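You operate a simulated robot arm through the tools that you are given. There is no shell and no other tool.

The job below is to be done with a simulated robot arm. You get a single attempt, and the scene is never put back.

## Task
Take the small green block and leave it on the top of the tool chest. Then put the square collar with the purple side on top of the large yellow block. Then fetch the angle bracket in blue and set it on the thin square plate on the top of the large grey steel plate. Then put the middle-sized dark steel block on the top of the large grey steel plate away in the bulk bag marked steel. Then put the short dark steel block on top of the box tube with the orange stripe. Then take the job card in white and leave it on the squaring plate. Then push the tools drawer of the long steel table shut. Do these in the order given. Set down upright: angle bracket in blue, job card in white.

It is judged by the outcome, as a careful person would: the job done as asked, and still so three seconds after it is handed in. It fails if anything else is knocked over, pushed out of place, dropped, spilled or broken.

## Robot
A 6-joint arm with a two-finger gripper on a trunk, on a base that drives. Base frame: it is fixed to the floor where the robot stands at the start and does not move with it; the origin is under the middle of the robot, x ahead of it, y to its left, z up; the surface under the hand at the start is at about z = 860. Lengths are in mm, angles in degrees, forces in N, time in s.
Its first joint turns from -166.0 to 166.0 degrees. Places, roughly: angle bracket in blue (6x4x5 cm) [-2200, 2200, 900]; box tube with the orange stripe (5x6x5 cm) [-1700, 2300, 900]; bulk bag marked steel [-1000, 2800, 500]; job card in white [-4500, 4750, 1250]; large yellow block [-1750, 2000, 1000]; middle-sized dark steel block (7x4x3 cm) [-2300, 2300, 900]; short dark steel block (4x4x3 cm) [-800, 2900, 700]; small green block [750, 250, 750]; square collar with the purple side (4x4x2 cm) [-1700, 2200, 900]; squaring plate [-6300, 2800, 900]; thin square plate [-2000, 2250, 750]; tools drawer of the long steel table [-6700, 4400, 700]; top of the tool chest [700, 1800, 900]. Payload 3.43 kg.
The tool frame sits at the grasp point between the pads (the TCP): z along the fingers, y along the line on which they close. The tips reach 20 mm beyond it. Largest opening 190 mm; the body of the gripper starts 248 mm behind the TCP.
Orientation is that of the tool frame in the base frame, as a unit quaternion [x, y, z, w]. With the fingers straight down and closing along the base's y, the tool's x points along the base's -x, its y along +y and its z along -z.

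## Interface
- The arm moves only by the tool arm_command. Its argument "deltas" is a list of rows, each an object of numbers (a shift or turn left out is 0, a gripper value left out holds the last): "dx", "dy", "dz": the shift along the tool's x, y, z in mm; "wx", "wy", "wz": the turn, a rotation vector about the tool's x, y, z in degrees; "jaw": the gripper command, from -1 (shut) to 1 (fully open), values between in proportion. In form: [{"dx": .., "dy": .., "dz": .., "wx": .., "wy": .., "wz": .., "jaw": ..}, ...]. A call has 1 to 20 rows; each row is the pose to reach, as a shift and turn from the pose commanded when the call began, along the tool's axes at that moment. Each row takes 0.2 s and may step no farther than 50 mm and 8.6 degrees from the row before; otherwise, or with a gripper value out of range, the whole call is refused. Where a pose cannot be reached the arm comes as near as it can. A force on the tool above 40 N (or 10 N above the force at the start of the call, whichever is more), or a blocked arm, ends the call early, and 0.2 s more pass. The fingers move at their own pace (about 153 mm/s each) and stop on an object; they squeeze with about 32 N. The grip force told is the motor's: it shows also when the fingers shut on nothing. Time passes only in rows, and 0.2 s behind the last, so rows that repeat a pose let the fingers close. It gives the time, the measured TCP pose, the force on the tool (base axes), the opening and the grip force at its end, in the units of the frame above (readings bear some noise), with the torque about the TCP (base axes, N m) and any sound that the robot's microphone picked up.
- Cameras (640 x 400 px; columns grow to the right, rows downward): "scene" is now at [63.1, 201.1, 1625.9]; the picture's right is [-0.10, -0.99, 0.00], its down [-0.70, 0.07, -0.71] and it looks along [0.71, -0.07, -0.70] (base axes); focal length 294 px, centre (320, 200). "wrist" rides on the gripper at [70, -8, -288] in the tool frame; the picture's right is [0.12, 0.99, 0.00], its down [-0.96, 0.12, -0.25] and it looks along [-0.25, 0.03, 0.97] (tool axes); focal length 261 px, centre (320, 200). There is no depth. A picture from a camera that has moved, and an enlarged one, comes with that camera's place and axes in the base frame and with its lens.
- capture(camera): a new picture of that camera. The clock stands still meanwhile.
- move_column(by): slides the trunk up (or, below 0, down) by that many mm; the arm and the scene camera ride with it, the base frame stays. It gives what a move gives, with no picture.
- base_move(legs): drives the robot by 1 to 6 legs, each [ahead, turn to the left] in mm and degrees, along the robot's own axes; the way and the turn of a leg run together, so that a leg with both is an arc; at most 1500 mm and 180 degrees a leg. The arm and the cameras ride along, it lands a little off, and it stops where it bumps. It gives what a move gives.
- aim_head(pan, tilt): turns the head with the scene camera to pan (to the left, within 120 degrees either way) and tilt (down, from -29 to 69), counted from straight ahead of the robot. It gives what a move gives.
- zoom(camera, box): a new picture of the part [left, top, right, bottom] of that camera's present view, enlarged. The clock stands still meanwhile.
- hand_in(): hands the job in; it is judged then, once.

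Places have to be worked out from the pictures, the camera data and where the tool is seen. Open the gripper and draw the arm clear of the work before you hand the job in, unless the task says otherwise.

The tools are called as a command line: name --argument value ..., lists and objects as JSON in quotes. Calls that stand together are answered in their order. arm_command: Moves the arm, as the interface text tells. Its arguments: {"type":"object","properties":{"deltas":{"type":"array","items":{"type":"object","properties":{"dx":{"type":"number"},"dy":{"type":"number"},"dz":{"type":"number"},"wx":{"type":"number"},"wy":{"type":"number"},"wz":{"type":"number"},"jaw":{"type":"number"}}}}},"required":["deltas"]} The other tools are called the same way: move_column (by) slides the trunk up or down; base_move (legs) drives the base; aim_head (pan, tilt) turns the head that bears the scene camera; capture (camera) takes a picture; zoom (camera, box) takes an enlarged picture of a part of a camera's view; hand_in () hands the job in.

At the start:

```text
time: 0.0
position: [608.7, 200.7, 1103.4]
tool_rot: [0.0, 1.0, -0.001, -0.001]
contact_force: [-0.2, -0.4, -0.1]
moment: [0.0, -0.03, 0.0]
gripper_width: 189.9
gripper_force: 0.0
trunk travel left (down, up): [-200.0, 240.0]
robot x, y, heading: [0.4, 2.5, -0.1]
head pan, tilt: [-5.7, 44.3]
```

scene: 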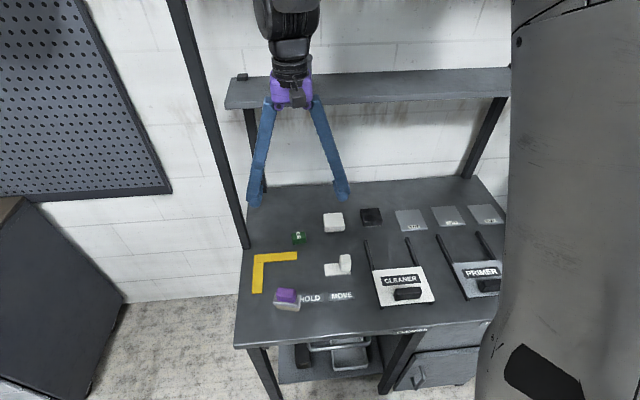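
wrist: 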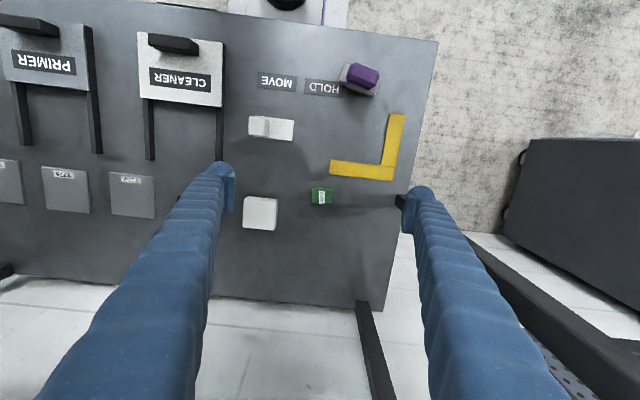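

The pictures show the green block near (660, 210) on a surface at about z=860. I take enlarged views to measure it and find the lay of the neighbours.

zoom --camera "wrist" --box '[220, 80, 420, 240]'

zoom --camera "scene" --box '[230, 160, 430, 320]'

```text
2.50 times, centred on (320, 160) of wrist
camera zoom: at [537.5, 193.9, 1391.1], right [-0.12, 0.99, 0.0], down [0.96, 0.12, 0.25], along [0.25, 0.03, -0.97], focal length 652 px, centre (320, 300)
```

zoom: 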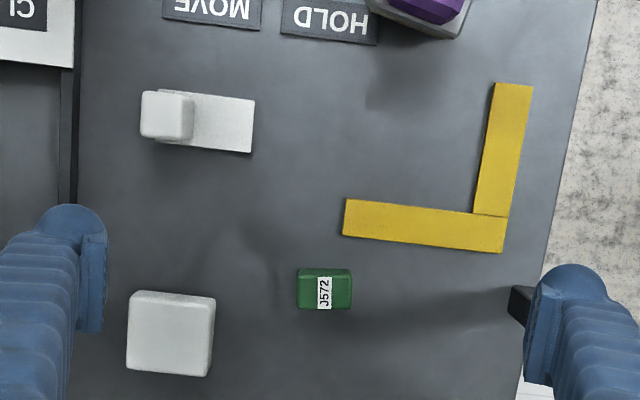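

```text
2.50 times, centred on (330, 240) of scene
camera zoom: at [63.1, 201.1, 1625.9], right [-0.1, -0.99, 0.0], down [-0.7, 0.07, -0.71], along [0.71, -0.07, -0.7], focal length 736 px, centre (295, 100)
```

zoom: 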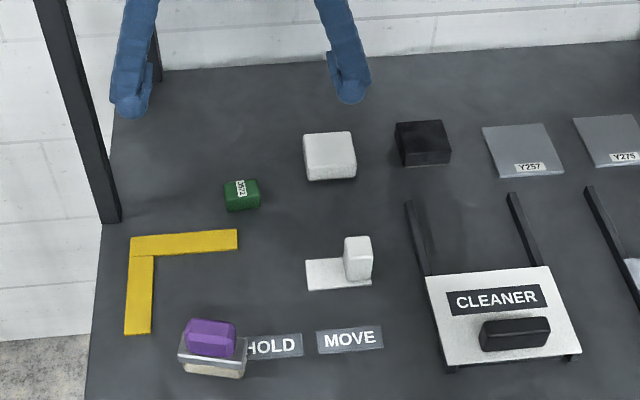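

The block measures about 44 x 30 x 25 mm, long side along y and turned about 5.5°, at about (658, 211). I move above it with the jaw half open and part of the way down, then check again.

arm_command --deltas '[{"dx": -25, "dy": 5, "dz": 20, "wz": -3, "jaw": 0.1}, {"dx": -49, "dy": 10, "dz": 50, "wz": -5.5, "jaw": 0.1}, {"dx": -49, "dy": 10, "dz": 90, "wz": -5.5, "jaw": 0.1}, {"dx": -49, "dy": 10, "dz": 130, "wz": -5.5, "jaw": 0.1}, {"dx": -49, "dy": 10, "dz": 130, "wz": -5.5, "jaw": 0.1}]'

capture --camera "wrist"

```text
time: 1.2
position: [660.5, 210.9, 974.6]
tool_rot: [-0.048, 0.999, 0.0, 0.0]
contact_force: [0.0, -0.6, 0.2]
moment: [-0.04, -0.01, 0.03]
gripper_width: 104.7
gripper_force: 0.0
trunk travel left (down, up): [-200.0, 240.0]
robot x, y, heading: [1.8, -1.4, -0.1]
head pan, tilt: [-5.7, 44.3]
```

```text
taken
camera wrist: at [590.2, 198.8, 1261.7], right [-0.21, 0.98, 0.0], down [0.95, 0.21, 0.25], along [0.24, 0.05, -0.97], focal length 261 px, centre (320, 200)
```

wrist: 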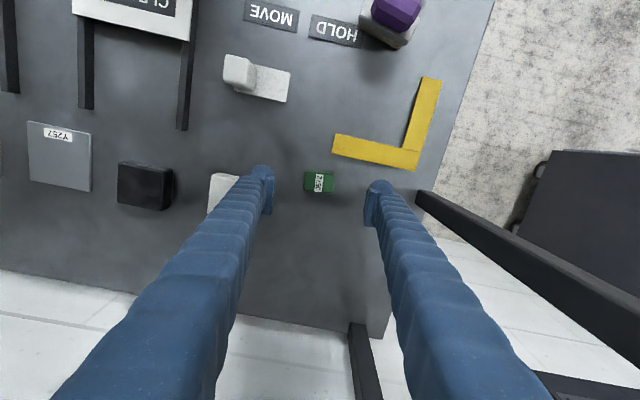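

The block sits right between the fingers at about (656.5, 211). I go down so the tips are just above the table and close.

arm_command --deltas '[{"dx": 3, "dz": 40, "wz": -1, "jaw": 0.1}, {"dx": 3, "dz": 75, "wz": -1, "jaw": 0.1}, {"dx": 3, "dz": 91, "wz": -1, "jaw": 0.1}, {"dx": 3, "dz": 91, "wz": -1, "jaw": 0.1}]'

capture --camera "wrist"

```text
time: 2.2
position: [655.3, 209.7, 884.0]
tool_rot: [-0.056, 0.998, 0.001, 0.001]
contact_force: [0.2, 0.6, 0.1]
moment: [0.02, 0.0, -0.03]
gripper_width: 104.5
gripper_force: 0.1
trunk travel left (down, up): [-200.0, 240.0]
robot x, y, heading: [1.9, -1.6, 0.1]
head pan, tilt: [-5.7, 44.3]
```

```text
taken
camera wrist: at [585.6, 194.7, 1170.9], right [-0.23, 0.97, 0.0], down [0.94, 0.22, 0.25], along [0.24, 0.06, -0.97], focal length 261 px, centre (320, 200)
```

wrist: 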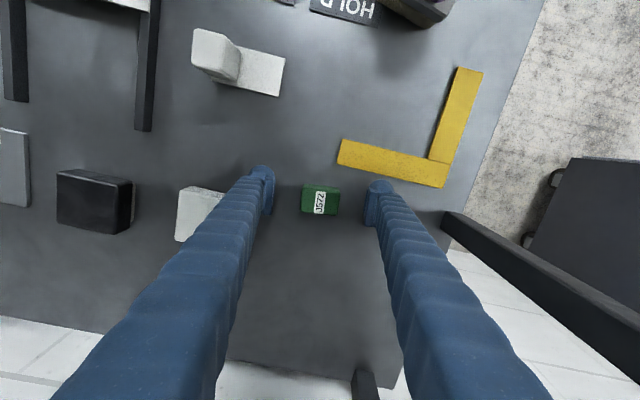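

The block is centred between the pads and the left finger clears the white block. I close the jaw.

arm_command --deltas '[{"jaw": -0.3}, {"jaw": -0.6}, {"jaw": -1}, {"jaw": -1}, {"jaw": -1}]'

```text
time: 3.4
position: [656.4, 209.6, 883.8]
tool_rot: [-0.057, 0.998, 0.0, 0.0]
contact_force: [-0.1, 1.1, -0.5]
moment: [0.0, 0.0, -0.01]
gripper_width: 43.7
gripper_force: 31.4
trunk travel left (down, up): [-200.0, 240.0]
robot x, y, heading: [1.6, 1.9, 0.1]
head pan, tilt: [-5.7, 44.3]
```

The grip reads 43.7 mm wide with 31 N, so the block is held. I lift it and look toward the tool chest to the left.

arm_command --deltas '[{"dz": -40, "jaw": -1}, {"dz": -90, "jaw": -1}, {"dz": -140, "jaw": -1}, {"dz": -190, "jaw": -1}, {"dz": -220, "jaw": -1}]'

aim_head --pan 70 --tilt 25

capture --camera "scene"

capture --camera "wrist"

```text
time: 4.6
position: [654.9, 211.5, 1104.6]
tool_rot: [-0.057, 0.998, 0.0, 0.0]
contact_force: [-0.5, -0.3, -0.3]
moment: [0.03, -0.03, 0.05]
gripper_width: 43.6
gripper_force: 31.8
trunk travel left (down, up): [-200.0, 240.0]
robot x, y, heading: [0.2, -0.3, 0.0]
head pan, tilt: [-5.7, 44.3]
```

```text
time: 6.1
position: [655.5, 211.3, 1102.5]
tool_rot: [-0.057, 0.998, 0.0, 0.001]
contact_force: [0.1, 0.0, -1.7]
moment: [0.03, -0.01, -0.03]
gripper_width: 43.5
gripper_force: 32.1
trunk travel left (down, up): [-200.0, 240.0]
robot x, y, heading: [1.8, 0.3, 0.4]
head pan, tilt: [70.0, 25.0]
```

```text
taken
camera scene: at [13.4, 295.9, 1655.6], right [0.94, -0.34, 0.0], down [-0.15, -0.4, -0.91], along [0.31, 0.85, -0.42], focal length 294 px, centre (320, 200)
```

scene: 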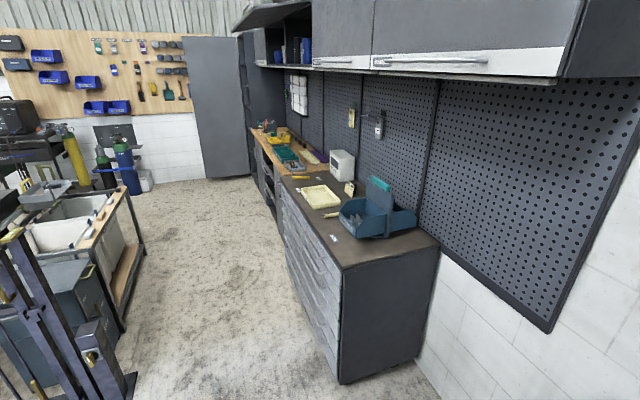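

```text
taken
camera wrist: at [585.7, 196.5, 1390.5], right [-0.23, 0.97, 0.0], down [0.94, 0.22, 0.25], along [0.24, 0.06, -0.97], focal length 261 px, centre (320, 200)
```

wrist: 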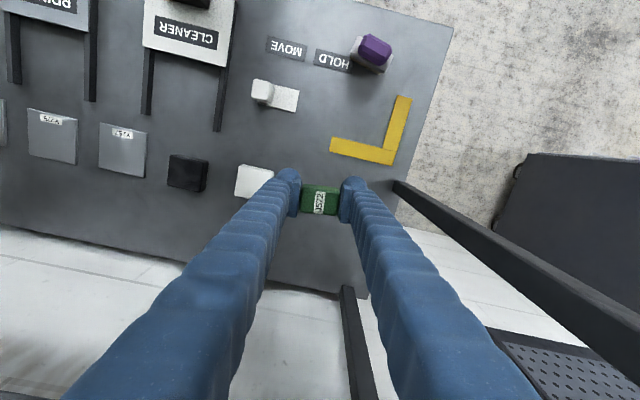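

The chest is the drawer cabinet on the left side, its near corner around (424, 1180) if its top is at 900. I enlarge its top to find free room.

zoom --camera "scene" --box '[240, 120, 460, 280]'

zoom --camera "scene" --box '[0, 180, 320, 400]'

```text
2.50 times, centred on (350, 200) of scene
camera zoom: at [13.4, 295.9, 1655.6], right [0.94, -0.34, 0.0], down [-0.15, -0.4, -0.91], along [0.31, 0.85, -0.42], focal length 736 px, centre (245, 200)
```

zoom: 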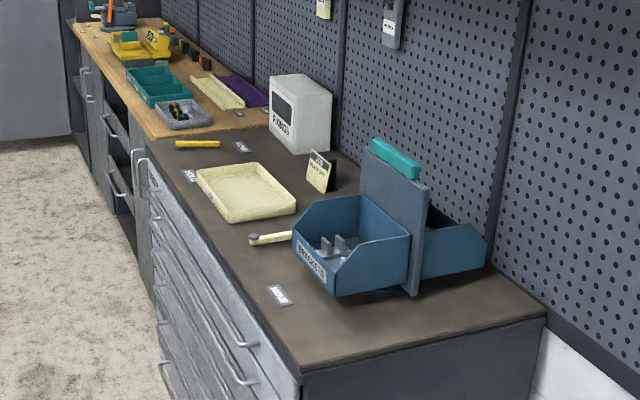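

```text
1.82 times, centred on (160, 290) of scene
camera zoom: at [13.4, 295.9, 1655.6], right [0.94, -0.34, 0.0], down [-0.15, -0.4, -0.91], along [0.31, 0.85, -0.42], focal length 535 px, centre (611, 36)
```

zoom: 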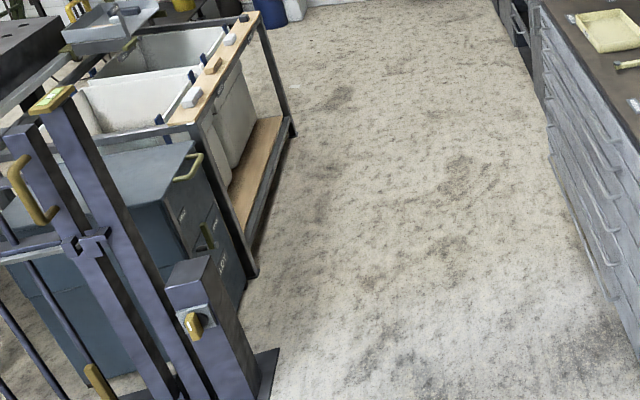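

There is free room at the near end of the chest top, around (540, 1270). Before driving I look round to map the floor, since the robot will need to back off from this bench.

aim_head --pan 120 --tilt 25

capture --camera "scene"

aim_head --pan -120 --tilt 30

capture --camera "scene"

aim_head --pan 20 --tilt 40

capture --camera "scene"

```text
time: 7.3
position: [656.2, 211.7, 1102.8]
tool_rot: [-0.056, 0.998, 0.001, 0.001]
contact_force: [-0.9, -0.1, -1.0]
moment: [-0.03, 0.03, -0.02]
gripper_width: 43.7
gripper_force: 32.3
trunk travel left (down, up): [-200.0, 240.0]
robot x, y, heading: [-2.5, -0.2, 0.2]
head pan, tilt: [120.0, 25.0]
```

```text
taken
camera scene: at [-64.2, 289.1, 1655.6], right [0.87, 0.5, 0.0], down [0.21, -0.37, -0.91], along [-0.45, 0.79, -0.42], focal length 294 px, centre (320, 200)
```

scene: 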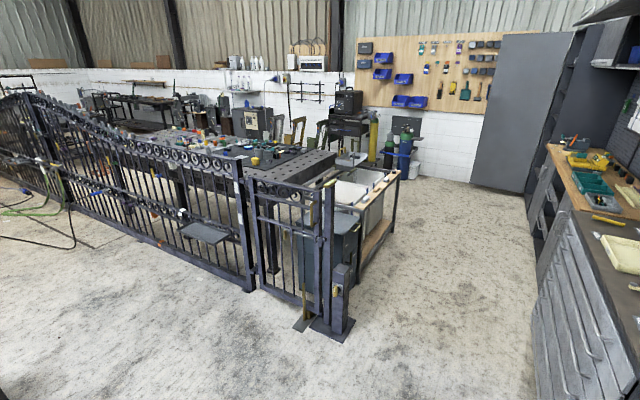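

```text
time: 10.7
position: [656.0, 210.1, 1102.5]
tool_rot: [-0.057, 0.998, 0.0, -0.001]
contact_force: [-0.2, 0.1, -0.7]
moment: [-0.04, 0.01, -0.02]
gripper_width: 44.0
gripper_force: 32.0
trunk travel left (down, up): [-200.0, 240.0]
robot x, y, heading: [-0.1, 0.2, 0.1]
head pan, tilt: [-120.0, 30.0]
```

```text
taken
camera scene: at [-63.4, 131.0, 1647.7], right [-0.87, 0.5, 0.0], down [0.25, 0.43, -0.87], along [-0.43, -0.75, -0.5], focal length 294 px, centre (320, 200)
```

scene: 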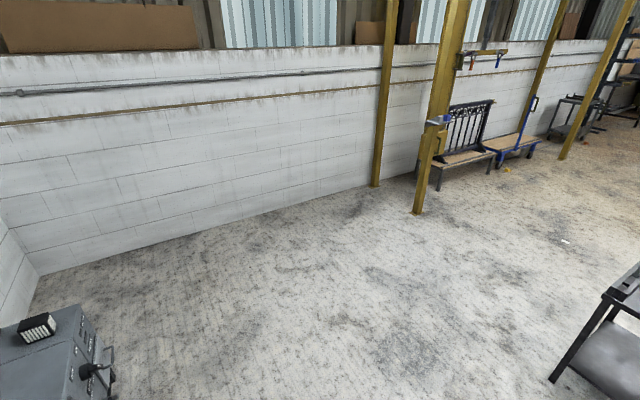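

```text
time: 12.9
position: [655.7, 212.2, 1102.9]
tool_rot: [-0.057, 0.998, 0.0, 0.0]
contact_force: [0.6, -1.3, -1.4]
moment: [0.01, 0.01, 0.0]
gripper_width: 43.8
gripper_force: 32.0
trunk travel left (down, up): [-200.0, 240.0]
robot x, y, heading: [-0.5, -3.4, 0.3]
head pan, tilt: [20.0, 40.0]
```

```text
taken
camera scene: at [61.7, 238.4, 1632.2], right [0.34, -0.94, 0.0], down [-0.6, -0.22, -0.77], along [0.72, 0.26, -0.64], focal length 294 px, centre (320, 200)
```

scene: 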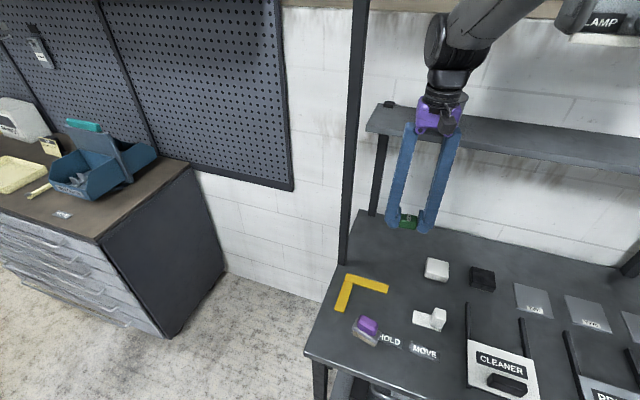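

Behind the robot is clear floor for well over a metre, and a fence runs along y≈1600 from x≈-700 leftwards, with the welding table behind it. I back off the bench, turn left, drive toward the chest and turn to face its near end.

base_move --legs '[[-400, 0], [0, 70]]'

aim_head --pan -20 --tilt 35

capture --camera "scene"

```text
time: 20.8
position: [-374.4, 693.5, 1102.2]
tool_rot: [-0.621, 0.784, -0.001, -0.001]
contact_force: [0.8, 0.2, -1.3]
moment: [-0.02, 0.05, 0.03]
gripper_width: 43.6
gripper_force: 31.7
trunk travel left (down, up): [-200.0, 240.0]
robot x, y, heading: [-326.3, -20.0, 70.1]
head pan, tilt: [20.0, 40.0]
```

```text
time: 21.8
position: [-376.2, 692.1, 1103.5]
tool_rot: [-0.621, 0.784, -0.001, 0.001]
contact_force: [-0.9, -0.4, -1.9]
moment: [-0.02, -0.26, -0.01]
gripper_width: 43.7
gripper_force: 32.1
trunk travel left (down, up): [-200.0, 240.0]
robot x, y, heading: [-321.0, -17.7, 70.3]
head pan, tilt: [-20.0, 35.0]
```

```text
taken
camera scene: at [-472.8, 98.7, 1639.6], right [0.77, -0.64, 0.0], down [-0.37, -0.44, -0.82], along [0.52, 0.63, -0.57], focal length 294 px, centre (320, 200)
```

scene: 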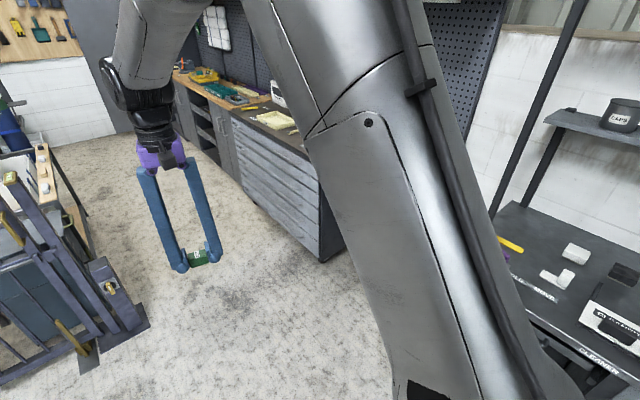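

The camera and tool readings agree in the floor frame: robot now near (-324, -19), heading 70°, block still gripped. I drive ahead 850 mm and turn right so the hand comes over the near end of the chest top.

base_move --legs '[[850, 0]]'

base_move --legs '[[0, -45]]'

capture --camera "scene"

capture --camera "wrist"

```text
time: 27.9
position: [-97.2, 1499.1, 1104.7]
tool_rot: [-0.626, 0.78, -0.001, 0.0]
contact_force: [0.0, 0.2, -0.9]
moment: [0.02, 0.04, 0.02]
gripper_width: 44.0
gripper_force: 31.8
trunk travel left (down, up): [-200.0, 240.0]
robot x, y, heading: [-37.7, 785.7, 71.0]
head pan, tilt: [-20.0, 35.0]
```

```text
time: 31.4
position: [425.1, 1334.0, 1104.1]
tool_rot: [-0.282, 0.96, 0.0, -0.001]
contact_force: [-0.5, -0.6, -0.7]
moment: [-0.04, 0.06, 0.03]
gripper_width: 43.6
gripper_force: 31.7
trunk travel left (down, up): [-200.0, 240.0]
robot x, y, heading: [-57.3, 834.2, 26.3]
head pan, tilt: [-20.0, 35.0]
```

```text
taken
camera scene: at [-79.0, 1020.5, 1639.7], right [0.11, -0.99, 0.0], down [-0.57, -0.06, -0.82], along [0.81, 0.09, -0.57], focal length 294 px, centre (320, 200)
```

scene: 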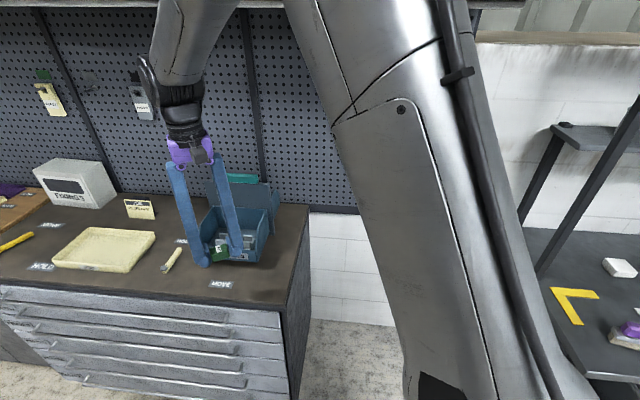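

```text
taken
camera wrist: at [370.0, 1290.2, 1391.0], right [-0.64, 0.77, 0.0], down [0.75, 0.62, 0.25], along [0.19, 0.16, -0.97], focal length 261 px, centre (320, 200)
```

wrist: 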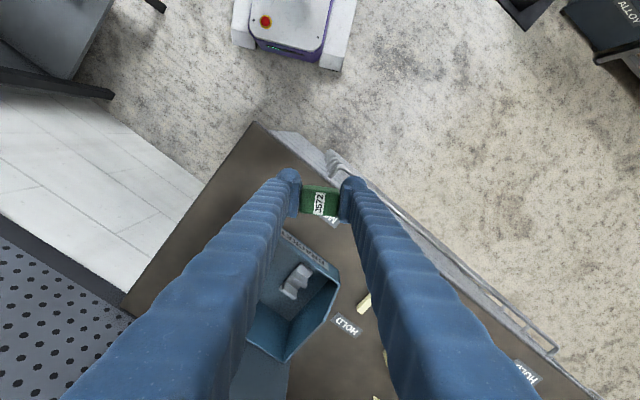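

The chest's near corner triangulates to about (429, 1186, 889), and the bin starts near (597, 1285). The free spot I choose is about (505, 1255), so I shift the hand there at the present height.

arm_command --deltas '[{"dx": 0, "dy": 0, "dz": 0, "jaw": -1}, {"dx": -10, "dy": -25, "jaw": -1}, {"dx": -18, "dy": -55, "jaw": -1}, {"dx": -24, "dy": -85, "jaw": -1}, {"dx": -24, "dy": -110, "jaw": -1}, {"dx": -24, "dy": -110, "jaw": -1}]'

capture --camera "wrist"

```text
time: 32.8
position: [504.6, 1251.9, 1105.2]
tool_rot: [-0.282, 0.96, 0.0, 0.0]
contact_force: [0.7, -0.9, -0.9]
moment: [0.15, 0.15, -0.01]
gripper_width: 43.9
gripper_force: 32.4
trunk travel left (down, up): [-200.0, 240.0]
robot x, y, heading: [-60.9, 832.9, 26.0]
head pan, tilt: [-20.0, 35.0]
```

```text
taken
camera wrist: at [449.7, 1208.7, 1392.5], right [-0.64, 0.77, 0.0], down [0.75, 0.62, 0.25], along [0.19, 0.16, -0.97], focal length 261 px, centre (320, 200)
```

wrist: 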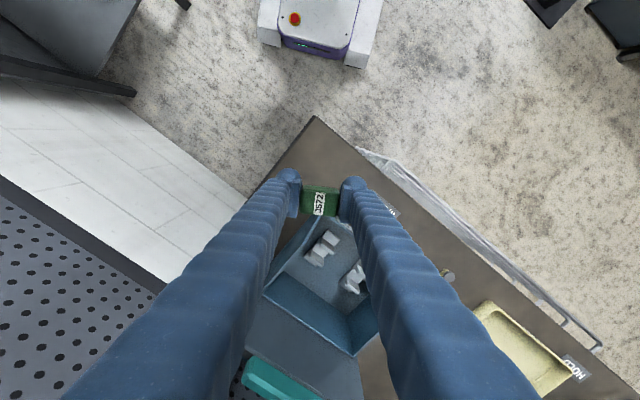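

The hand is over the near end of the top. I zoom in the scene camera to check the bin's edge against the landing spot.

zoom --camera "scene" --box '[140, 150, 340, 320]'

zoom --camera "wrist" --box '[240, 100, 440, 300]'

```text
2.35 times, centred on (240, 235) of scene
camera zoom: at [-79.4, 1018.6, 1640.0], right [0.11, -0.99, 0.0], down [-0.57, -0.06, -0.82], along [0.81, 0.09, -0.57], focal length 693 px, centre (508, 118)
```

zoom: 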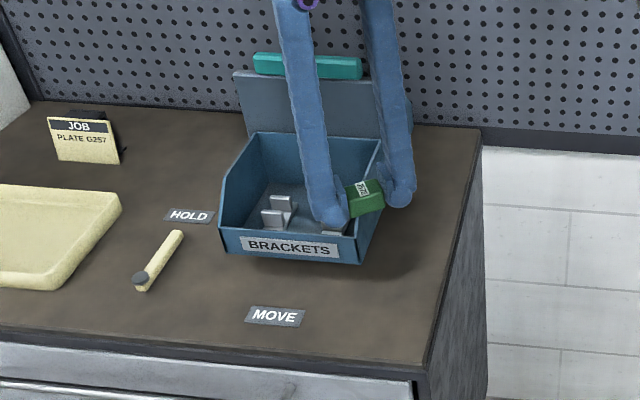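

```text
2.00 times, centred on (340, 200) of wrist
camera zoom: at [449.7, 1208.7, 1392.5], right [-0.64, 0.77, 0.0], down [0.75, 0.62, 0.25], along [0.19, 0.16, -0.97], focal length 521 px, centre (280, 200)
```

zoom: 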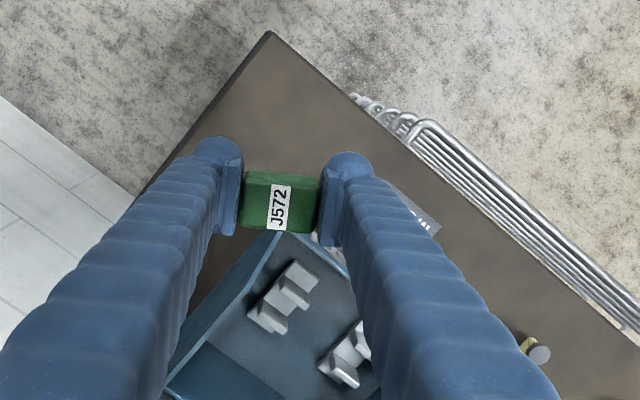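

The landing point projects to bare top at (383, 320) of the zoomed view, well clear of the bin and the MOVE label. I lower to just above contact.

arm_command --deltas '[{"dz": 45, "jaw": -1}, {"dz": 90, "jaw": -1}, {"dz": 135, "jaw": -1}, {"dz": 165, "jaw": -1}, {"dz": 180, "jaw": -1}, {"dz": 184, "jaw": -1}, {"dz": 184, "jaw": -1}]'

capture --camera "wrist"

zoom --camera "scene" --box '[140, 180, 340, 320]'

```text
time: 34.4
position: [503.2, 1255.6, 920.9]
tool_rot: [-0.281, 0.96, 0.0, 0.001]
contact_force: [-0.8, 1.1, 25.5]
moment: [0.04, -0.04, 0.03]
gripper_width: 43.6
gripper_force: 32.0
trunk travel left (down, up): [-200.0, 240.0]
robot x, y, heading: [-59.9, 831.4, 26.5]
head pan, tilt: [-20.0, 35.0]
```

```text
taken
camera wrist: at [447.0, 1210.2, 1209.5], right [-0.64, 0.77, 0.0], down [0.75, 0.62, 0.25], along [0.19, 0.16, -0.97], focal length 261 px, centre (320, 200)
```

wrist: 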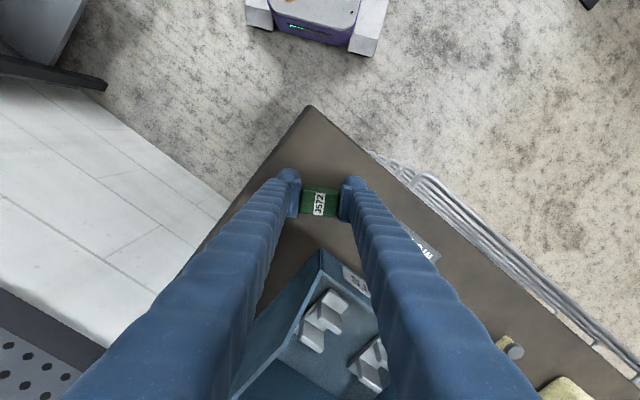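

```text
2.86 times, centred on (240, 250) of scene
camera zoom: at [-81.7, 1018.9, 1640.1], right [0.11, -0.99, 0.0], down [-0.57, -0.06, -0.82], along [0.81, 0.09, -0.57], focal length 841 px, centre (549, 57)
```

zoom: 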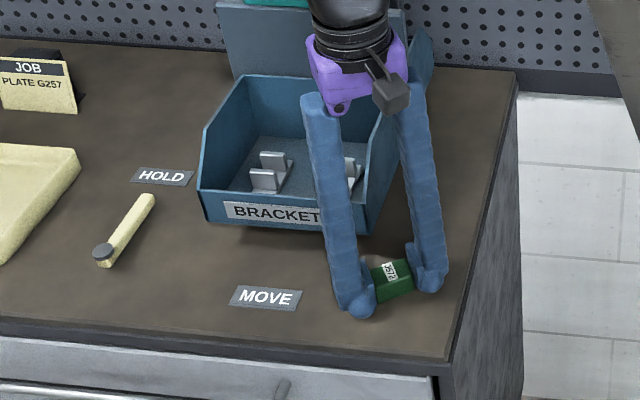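

25 N upward at z=921 shows the block is pressed on the chest top. I ease up 1.5 mm, open modestly and check.

arm_command --deltas '[{"dz": -1.5, "jaw": -1}, {"dz": -1.5, "jaw": -0.45}, {"dz": -1.5, "jaw": -0.25}, {"dz": -1.5, "jaw": -0.2}, {"dz": -1.5, "jaw": -0.2}]'

capture --camera "wrist"

```text
time: 35.6
position: [503.9, 1254.0, 920.7]
tool_rot: [-0.281, 0.96, -0.001, -0.001]
contact_force: [0.0, 0.0, 1.0]
moment: [0.05, -0.02, -0.01]
gripper_width: 76.2
gripper_force: 0.0
trunk travel left (down, up): [-200.0, 240.0]
robot x, y, heading: [-57.2, 830.1, 26.5]
head pan, tilt: [-20.0, 35.0]
```

```text
taken
camera wrist: at [448.4, 1211.0, 1208.6], right [-0.64, 0.77, 0.0], down [0.75, 0.62, 0.25], along [0.19, 0.16, -0.97], focal length 261 px, centre (320, 200)
```

wrist: 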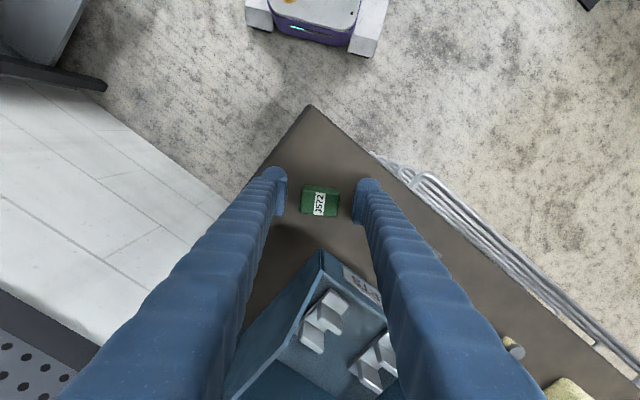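

The block rests on the chest top and the jaw is open. I lift straight up and draw the arm in toward the robot for travel.

arm_command --deltas '[{"dz": -40}, {"dz": -85}, {"dz": -130}, {"dz": -180}, {"dz": -230}, {"dz": -280}, {"dz": -330}, {"dz": -330}]'

aim_head --pan 60 --tilt 20

capture --camera "scene"

aim_head --pan 115 --tilt 20

capture --camera "scene"

```text
time: 37.4
position: [503.0, 1255.9, 1252.1]
tool_rot: [-0.281, 0.96, 0.0, -0.002]
contact_force: [-0.8, 0.4, 0.4]
moment: [0.0, 0.01, 0.04]
gripper_width: 75.8
gripper_force: 0.1
trunk travel left (down, up): [-200.0, 240.0]
robot x, y, heading: [-57.7, 832.3, 26.4]
head pan, tilt: [-20.0, 35.0]
```

```text
time: 38.9
position: [502.7, 1256.4, 1252.4]
tool_rot: [-0.281, 0.96, -0.001, -0.001]
contact_force: [0.0, 0.2, 0.0]
moment: [0.01, 0.0, -0.05]
gripper_width: 75.9
gripper_force: 0.1
trunk travel left (down, up): [-200.0, 240.0]
robot x, y, heading: [-56.3, 832.7, 26.3]
head pan, tilt: [60.0, 20.0]
```

```text
taken
camera scene: at [-161.6, 1103.1, 1663.7], right [1.0, -0.07, 0.0], down [-0.02, -0.34, -0.94], along [0.06, 0.94, -0.34], focal length 294 px, centre (320, 200)
```

scene: 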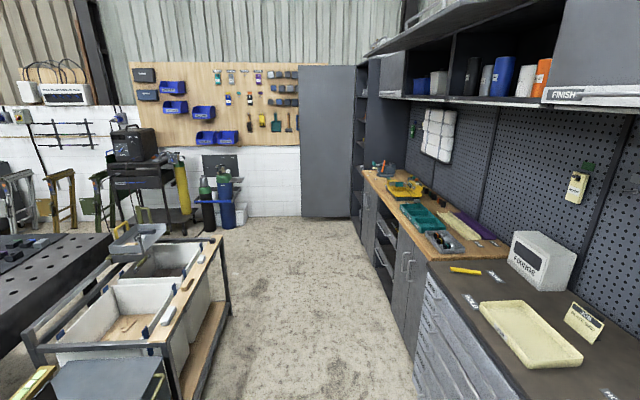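

```text
time: 40.2
position: [501.6, 1256.8, 1253.6]
tool_rot: [-0.282, 0.96, 0.001, -0.001]
contact_force: [-0.8, 1.1, 0.5]
moment: [0.01, 0.03, 0.02]
gripper_width: 76.0
gripper_force: 0.0
trunk travel left (down, up): [-200.0, 240.0]
robot x, y, heading: [-58.3, 832.4, 26.3]
head pan, tilt: [115.0, 20.0]
```

```text
taken
camera scene: at [-240.3, 1068.5, 1663.7], right [0.63, 0.78, 0.0], down [0.27, -0.21, -0.94], along [-0.73, 0.59, -0.34], focal length 294 px, centre (320, 200)
```

scene: 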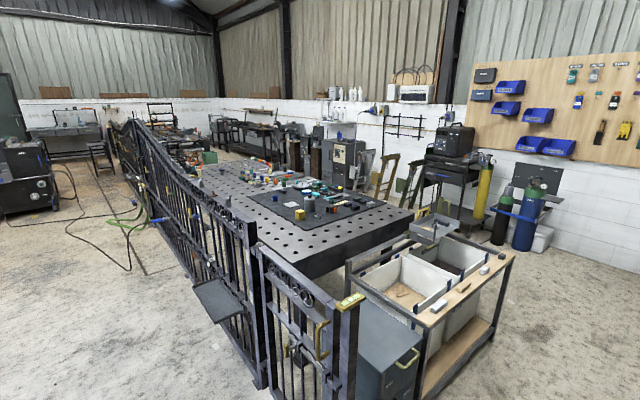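

The green block is done. The table with the steel plate lies behind a fence (y≈1600), so I drive along the south side first to get a good look at the items and decide from which side to reach them.

base_move --legs '[[0, 142], [1100, 0]]'

aim_head --pan -75 --tilt 30

capture --camera "scene"

```text
time: 46.4
position: [-535.4, 1353.0, 1254.5]
tool_rot: [0.9, -0.437, 0.0, 0.002]
contact_force: [2.1, 2.2, -0.8]
moment: [-0.71, 0.38, -0.01]
gripper_width: 75.8
gripper_force: 0.1
trunk travel left (down, up): [-200.0, 240.0]
robot x, y, heading: [27.8, 880.3, 123.9]
head pan, tilt: [115.0, 20.0]
stopped in leg 1: the robot was blocked; the commanded pose is now the measured one
```

```text
time: 49.2
position: [-536.0, 1348.7, 1255.9]
tool_rot: [0.9, -0.437, 0.0, 0.0]
contact_force: [0.4, 0.5, 0.3]
moment: [0.0, -0.01, 0.03]
gripper_width: 75.9
gripper_force: 0.1
trunk travel left (down, up): [-200.0, 240.0]
robot x, y, heading: [24.9, 880.2, 123.9]
head pan, tilt: [-75.0, 30.0]
```

```text
taken
camera scene: at [-75.0, 815.4, 1647.6], right [0.76, -0.66, 0.0], down [-0.33, -0.38, -0.87], along [0.57, 0.65, -0.5], focal length 294 px, centre (320, 200)
```

scene: 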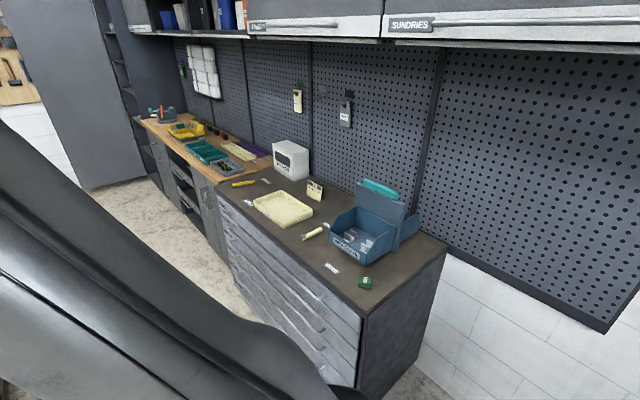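

The turn was blocked at heading 124°, with only a light touch on the tool. I look through the wrist camera and forward to see what stopped it.

capture --camera "wrist"

aim_head --pan 10 --tilt 35

capture --camera "scene"

aim_head --pan -115 --tilt 55

capture --camera "scene"

aim_head --pan 100 --tilt 55

capture --camera "scene"

```text
taken
camera wrist: at [-485.8, 1299.1, 1543.3], right [-0.71, -0.71, 0.0], down [-0.69, 0.68, 0.25], along [-0.18, 0.18, -0.97], focal length 261 px, centre (320, 200)
```

wrist: 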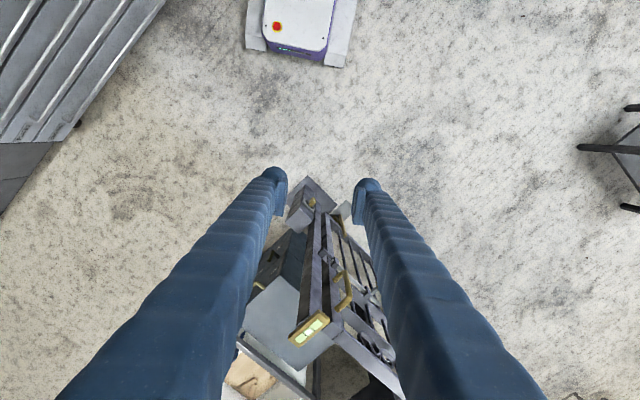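

```text
time: 50.8
position: [-534.5, 1348.5, 1256.4]
tool_rot: [0.9, -0.436, -0.001, -0.001]
contact_force: [0.2, -0.4, 0.7]
moment: [-0.01, 0.04, -0.05]
gripper_width: 76.1
gripper_force: 0.1
trunk travel left (down, up): [-200.0, 240.0]
robot x, y, heading: [28.9, 880.7, 123.9]
head pan, tilt: [10.0, 35.0]
```

```text
taken
camera scene: at [-195.5, 810.5, 1639.8], right [0.72, 0.69, 0.0], down [0.4, -0.41, -0.82], along [-0.57, 0.59, -0.57], focal length 294 px, centre (320, 200)
```

scene: 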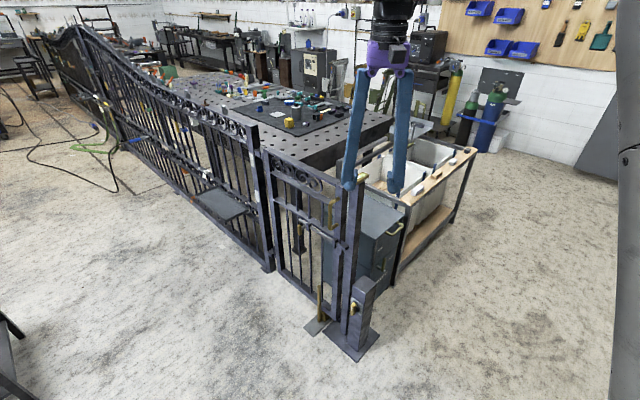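

```text
time: 52.8
position: [-535.9, 1348.4, 1256.2]
tool_rot: [0.9, -0.436, -0.002, 0.0]
contact_force: [0.0, 0.5, -0.1]
moment: [0.05, 0.01, 0.0]
gripper_width: 75.8
gripper_force: 0.2
trunk travel left (down, up): [-200.0, 240.0]
robot x, y, heading: [29.0, 878.8, 123.9]
head pan, tilt: [-115.0, 55.0]
```

```text
taken
camera scene: at [-63.1, 758.4, 1611.6], right [0.16, -0.99, 0.0], down [-0.81, -0.13, -0.57], along [0.57, 0.09, -0.82], focal length 294 px, centre (320, 200)
```

scene: 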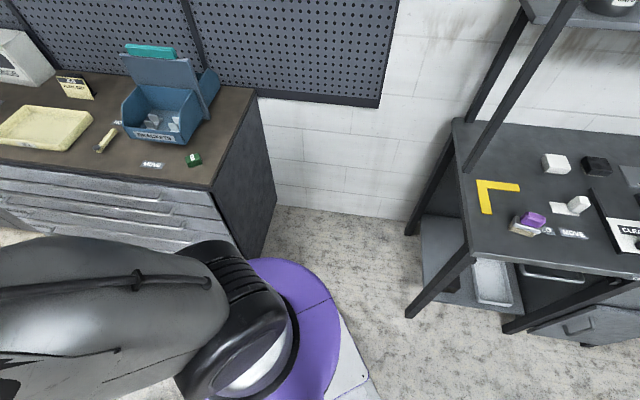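

```text
time: 55.9
position: [-535.2, 1348.4, 1256.5]
tool_rot: [0.9, -0.435, -0.001, 0.0]
contact_force: [0.8, 0.4, -1.2]
moment: [0.0, 0.0, -0.01]
gripper_width: 76.2
gripper_force: 0.1
trunk travel left (down, up): [-200.0, 240.0]
robot x, y, heading: [28.6, 878.2, 124.0]
head pan, tilt: [100.0, 55.0]
```

```text
taken
camera scene: at [-186.2, 697.0, 1611.6], right [-0.69, 0.72, 0.0], down [0.59, 0.57, -0.57], along [-0.41, -0.4, -0.82], focal length 294 px, centre (320, 200)
```

scene: 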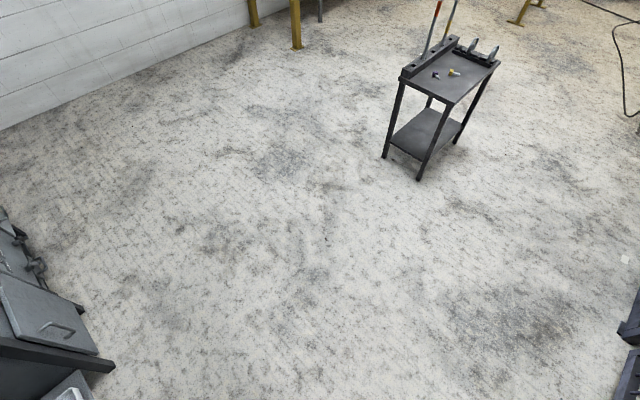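

Nothing visible touches the base; the fence post tops are only about z=1080, well below the hand at 1256. I try a small further turn to see if it moves freely.

base_move --legs '[[0, 15]]'

```text
time: 57.5
position: [-636.6, 1190.2, 1255.7]
tool_rot: [0.948, -0.318, -0.001, 0.0]
contact_force: [-0.1, 0.4, -0.2]
moment: [-0.01, 0.0, 0.0]
gripper_width: 75.8
gripper_force: 0.0
trunk travel left (down, up): [-200.0, 240.0]
robot x, y, heading: [36.5, 891.9, 139.1]
head pan, tilt: [100.0, 55.0]
```

It turns freely now. I continue turning to face along the fence and drive toward the table's south side.

base_move --legs '[[0, 31], [1200, 0]]'

aim_head --pan -60 --tilt 25

capture --camera "scene"

```text
time: 68.0
position: [-1871.1, 994.1, 1255.3]
tool_rot: [0.999, -0.047, -0.001, 0.0]
contact_force: [0.5, 0.2, -0.2]
moment: [0.0, -0.06, 0.0]
gripper_width: 75.9
gripper_force: 0.1
trunk travel left (down, up): [-200.0, 240.0]
robot x, y, heading: [-1134.4, 1095.4, 170.5]
head pan, tilt: [100.0, 55.0]
```

```text
time: 70.5
position: [-1870.9, 993.5, 1256.1]
tool_rot: [0.999, -0.046, 0.001, 0.0]
contact_force: [0.6, 0.9, -0.9]
moment: [0.01, 0.0, 0.0]
gripper_width: 76.6
gripper_force: 0.1
trunk travel left (down, up): [-200.0, 240.0]
robot x, y, heading: [-1141.6, 1096.1, 170.6]
head pan, tilt: [-60.0, 25.0]
```

```text
taken
camera scene: at [-1189.2, 970.2, 1655.6], right [0.94, 0.35, 0.0], down [0.15, -0.4, -0.91], along [-0.32, 0.85, -0.42], focal length 294 px, centre (320, 200)
```

scene: 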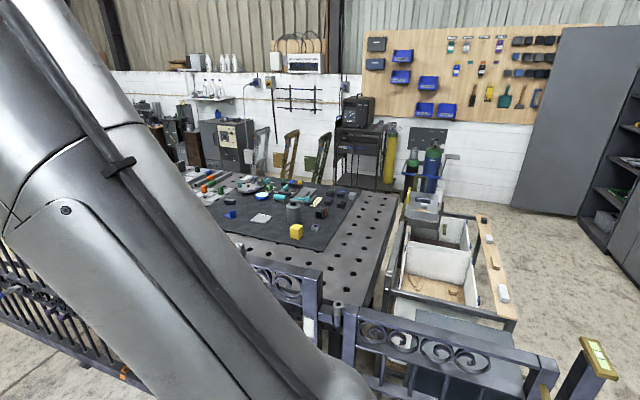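

I can see the table with the items on a dark mat or plate; I enlarge that region and the bag stand.

zoom --camera "scene" --box '[180, 150, 420, 300]'

zoom --camera "scene" --box '[360, 170, 640, 345]'

```text
2.67 times, centred on (300, 225) of scene
camera zoom: at [-1189.2, 970.2, 1655.6], right [0.94, 0.35, 0.0], down [0.15, -0.4, -0.91], along [-0.32, 0.85, -0.42], focal length 785 px, centre (373, 133)
```

zoom: 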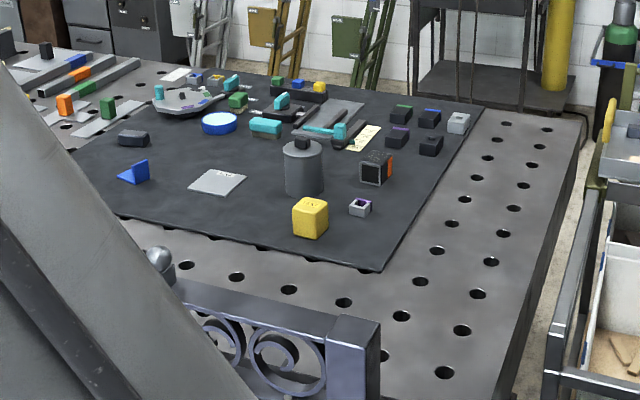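

```text
2.29 times, centred on (500, 258) of scene
camera zoom: at [-1189.2, 970.2, 1655.6], right [0.94, 0.35, 0.0], down [0.15, -0.4, -0.91], along [-0.32, 0.85, -0.42], focal length 673 px, centre (-91, 69)
```

zoom: 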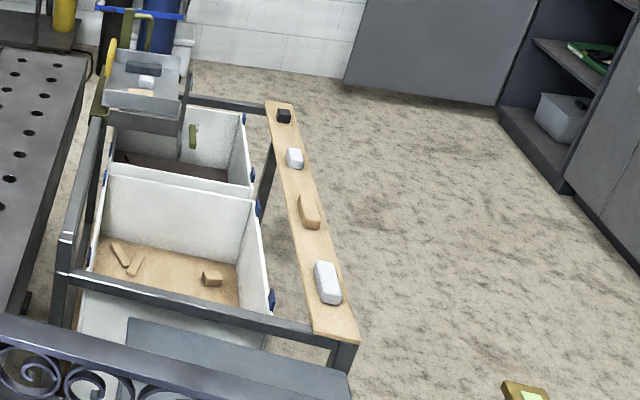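

The views place the table at x<-1320, y 1800–2823, with: yellow block (-1745, 2110), collar (-1681, 2203), box tube (-1704, 2355), thin plate (-2009, 2215), bracket (-2182, 2173), middle block (-2294, 2319). The north side gives the best reach, so I draw the arm in, back out and go around by the chest aisle.

arm_command --deltas '[{"dx": 45}, {"dx": 90}, {"dx": 135}, {"dx": 180}, {"dx": 200}]'

base_move --legs '[[-1080, 0]]'

base_move --legs '[[0, -79]]'

```text
time: 71.7
position: [-1673.9, 975.6, 1260.1]
tool_rot: [0.999, -0.047, -0.001, 0.0]
contact_force: [-0.5, -0.4, 0.9]
moment: [-0.03, -0.02, -0.05]
gripper_width: 75.9
gripper_force: 0.1
trunk travel left (down, up): [-200.0, 240.0]
robot x, y, heading: [-1141.8, 1093.9, 170.7]
head pan, tilt: [-60.0, 25.0]
```

```text
time: 79.3
position: [-590.8, 796.9, 1259.8]
tool_rot: [0.999, -0.053, -0.001, 0.0]
contact_force: [-0.5, -0.4, 0.2]
moment: [-0.01, 0.02, -0.04]
gripper_width: 76.1
gripper_force: 0.0
trunk travel left (down, up): [-200.0, 240.0]
robot x, y, heading: [-53.0, 908.3, 169.6]
head pan, tilt: [-60.0, 25.0]
```

```text
time: 84.9
position: [-266.6, 1413.5, 1260.0]
tool_rot: [0.735, -0.678, 0.001, -0.001]
contact_force: [-1.9, -0.1, -0.1]
moment: [0.1, -0.52, 0.01]
gripper_width: 76.0
gripper_force: 0.0
trunk travel left (down, up): [-200.0, 240.0]
robot x, y, heading: [-122.1, 912.0, 91.1]
head pan, tilt: [-60.0, 25.0]
stopped in leg 1: the robot was blocked; the commanded pose is now the measured one
```

Heading is 91°, as wanted. I drive north through the aisle.

base_move --legs '[[1400, 0]]'

aim_head --pan 60 --tilt 30

capture --camera "scene"

aim_head --pan 10 --tilt 25

capture --camera "scene"

```text
time: 94.6
position: [-279.2, 2837.8, 1260.4]
tool_rot: [0.73, -0.683, 0.0, 0.0]
contact_force: [0.6, -0.6, 0.2]
moment: [-0.03, 0.01, 0.01]
gripper_width: 75.9
gripper_force: 0.1
trunk travel left (down, up): [-200.0, 240.0]
robot x, y, heading: [-141.4, 2332.1, 90.4]
head pan, tilt: [-60.0, 25.0]
```

```text
time: 96.6
position: [-279.8, 2837.5, 1261.1]
tool_rot: [0.732, -0.682, -0.001, -0.001]
contact_force: [1.1, -0.1, -0.1]
moment: [-0.02, 0.01, 0.01]
gripper_width: 76.1
gripper_force: 0.1
trunk travel left (down, up): [-200.0, 240.0]
robot x, y, heading: [-145.5, 2331.0, 90.6]
head pan, tilt: [60.0, 30.0]
```

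```text
taken
camera scene: at [-320.4, 2394.1, 1653.9], right [0.93, -0.36, 0.0], down [-0.16, -0.41, -0.9], along [0.33, 0.84, -0.44], focal length 294 px, centre (320, 200)
```

scene: 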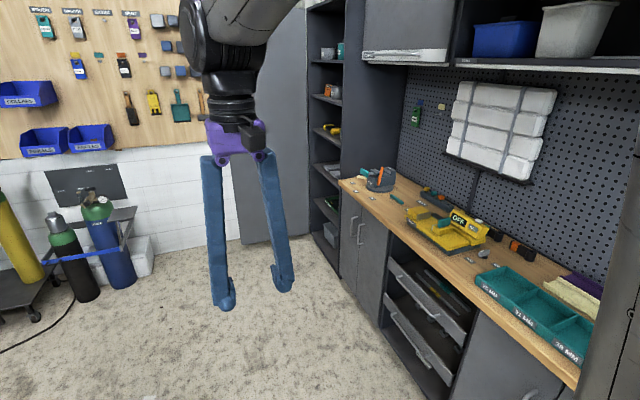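

```text
time: 97.7
position: [-279.6, 2838.2, 1262.0]
tool_rot: [0.73, -0.683, 0.0, 0.0]
contact_force: [-0.1, 0.0, 0.5]
moment: [0.0, -0.03, -0.05]
gripper_width: 76.0
gripper_force: 0.1
trunk travel left (down, up): [-200.0, 240.0]
robot x, y, heading: [-145.1, 2327.0, 90.3]
head pan, tilt: [10.0, 25.0]
```

```text
taken
camera scene: at [-324.3, 2396.1, 1658.2], right [0.95, -0.32, 0.0], down [-0.13, -0.38, -0.92], along [0.29, 0.87, -0.4], focal length 294 px, centre (320, 200)
```

scene: 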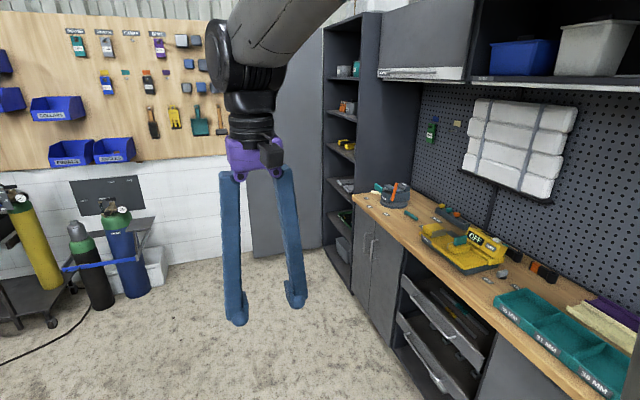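

The head did not reach its ordered pan (the view points only 20° right), likely because the retracted arm is beside it. I extend the arm ahead again and re-aim.

arm_command --deltas '[{"dx": -45}, {"dx": -90}, {"dx": -130}, {"dx": -130}]'

aim_head --pan 60 --tilt 30

capture --camera "scene"

```text
time: 98.7
position: [-287.5, 2968.3, 1262.6]
tool_rot: [0.731, -0.683, -0.001, -0.001]
contact_force: [0.2, 0.4, -0.1]
moment: [0.01, -0.03, -0.02]
gripper_width: 75.7
gripper_force: 0.0
trunk travel left (down, up): [-200.0, 240.0]
robot x, y, heading: [-145.6, 2331.7, 90.4]
head pan, tilt: [10.0, 25.0]
```

```text
time: 99.9
position: [-287.0, 2968.6, 1260.1]
tool_rot: [0.731, -0.682, -0.001, 0.0]
contact_force: [-0.5, -0.2, -0.6]
moment: [-0.03, 0.03, -0.02]
gripper_width: 76.1
gripper_force: 0.1
trunk travel left (down, up): [-200.0, 240.0]
robot x, y, heading: [-144.6, 2329.2, 90.6]
head pan, tilt: [60.0, 30.0]
```

```text
taken
camera scene: at [-432.6, 2353.4, 1647.6], right [0.49, 0.87, 0.0], down [0.44, -0.25, -0.87], along [-0.75, 0.43, -0.5], focal length 294 px, centre (320, 200)
```

scene: 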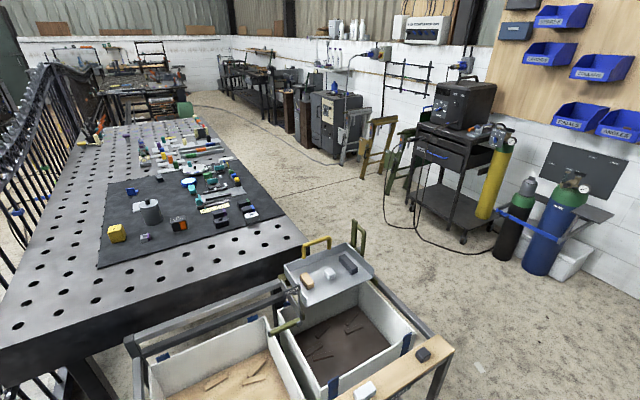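

Now the whole north side is visible: clear floor between the table edge and the carts by the wall. I drive north to y≈3500, turn left and go west along the table.

base_move --legs '[[1170, 0]]'

base_move --legs '[[0, 90]]'

capture --camera "scene"

```text
time: 108.1
position: [-305.0, 4152.4, 1261.8]
tool_rot: [0.733, -0.68, 0.0, 0.0]
contact_force: [0.2, -0.1, -0.8]
moment: [-0.02, 0.01, 0.01]
gripper_width: 76.2
gripper_force: 0.1
trunk travel left (down, up): [-200.0, 240.0]
robot x, y, heading: [-157.6, 3517.7, 90.7]
head pan, tilt: [60.0, 30.0]
```

```text
time: 113.9
position: [-816.3, 3424.6, 1262.9]
tool_rot: [1.0, -0.005, -0.001, 0.002]
contact_force: [-0.2, 2.4, 0.0]
moment: [-0.62, -0.25, 0.0]
gripper_width: 76.1
gripper_force: 0.0
trunk travel left (down, up): [-200.0, 240.0]
robot x, y, heading: [-159.8, 3606.5, 178.3]
head pan, tilt: [60.0, 30.0]
stopped in leg 1: the robot was blocked; the commanded pose is now the measured one
```

```text
taken
camera scene: at [-197.6, 3320.8, 1648.1], right [-0.85, 0.52, 0.0], down [0.27, 0.42, -0.87], along [-0.45, -0.74, -0.5], focal length 294 px, centre (320, 200)
```

scene: 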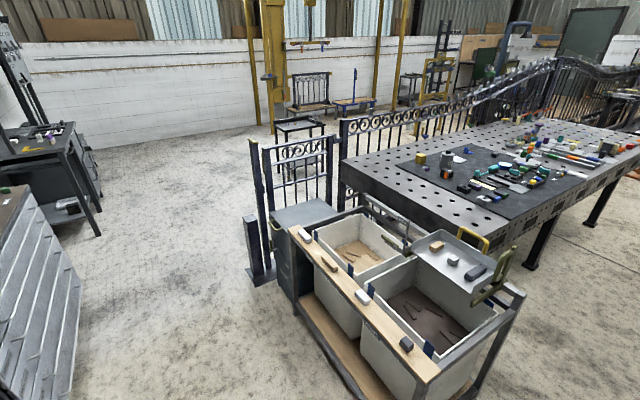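

Readings agree again: the short dark block on the wood rail triangulates to about (-769, 2940, 719). I drive west along the north side of the table.

base_move --legs '[[1500, 0]]'

capture --camera "scene"

```text
time: 124.0
position: [-2303.5, 3427.0, 1263.4]
tool_rot: [1.0, 0.01, -0.002, 0.0]
contact_force: [-0.3, 0.2, -0.3]
moment: [0.02, 0.0, 0.0]
gripper_width: 76.1
gripper_force: 0.0
trunk travel left (down, up): [-200.0, 240.0]
robot x, y, heading: [-1657.1, 3628.5, 179.9]
head pan, tilt: [60.0, 30.0]
```

```text
taken
camera scene: at [-1681.7, 3339.6, 1647.6], right [-0.86, 0.5, 0.0], down [0.25, 0.43, -0.87], along [-0.44, -0.75, -0.5], focal length 294 px, centre (320, 200)
```

scene: 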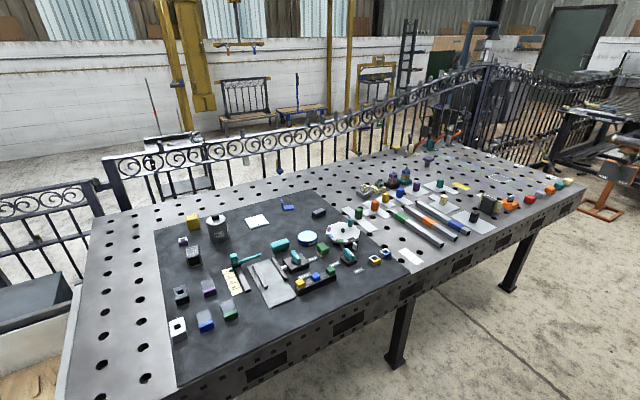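

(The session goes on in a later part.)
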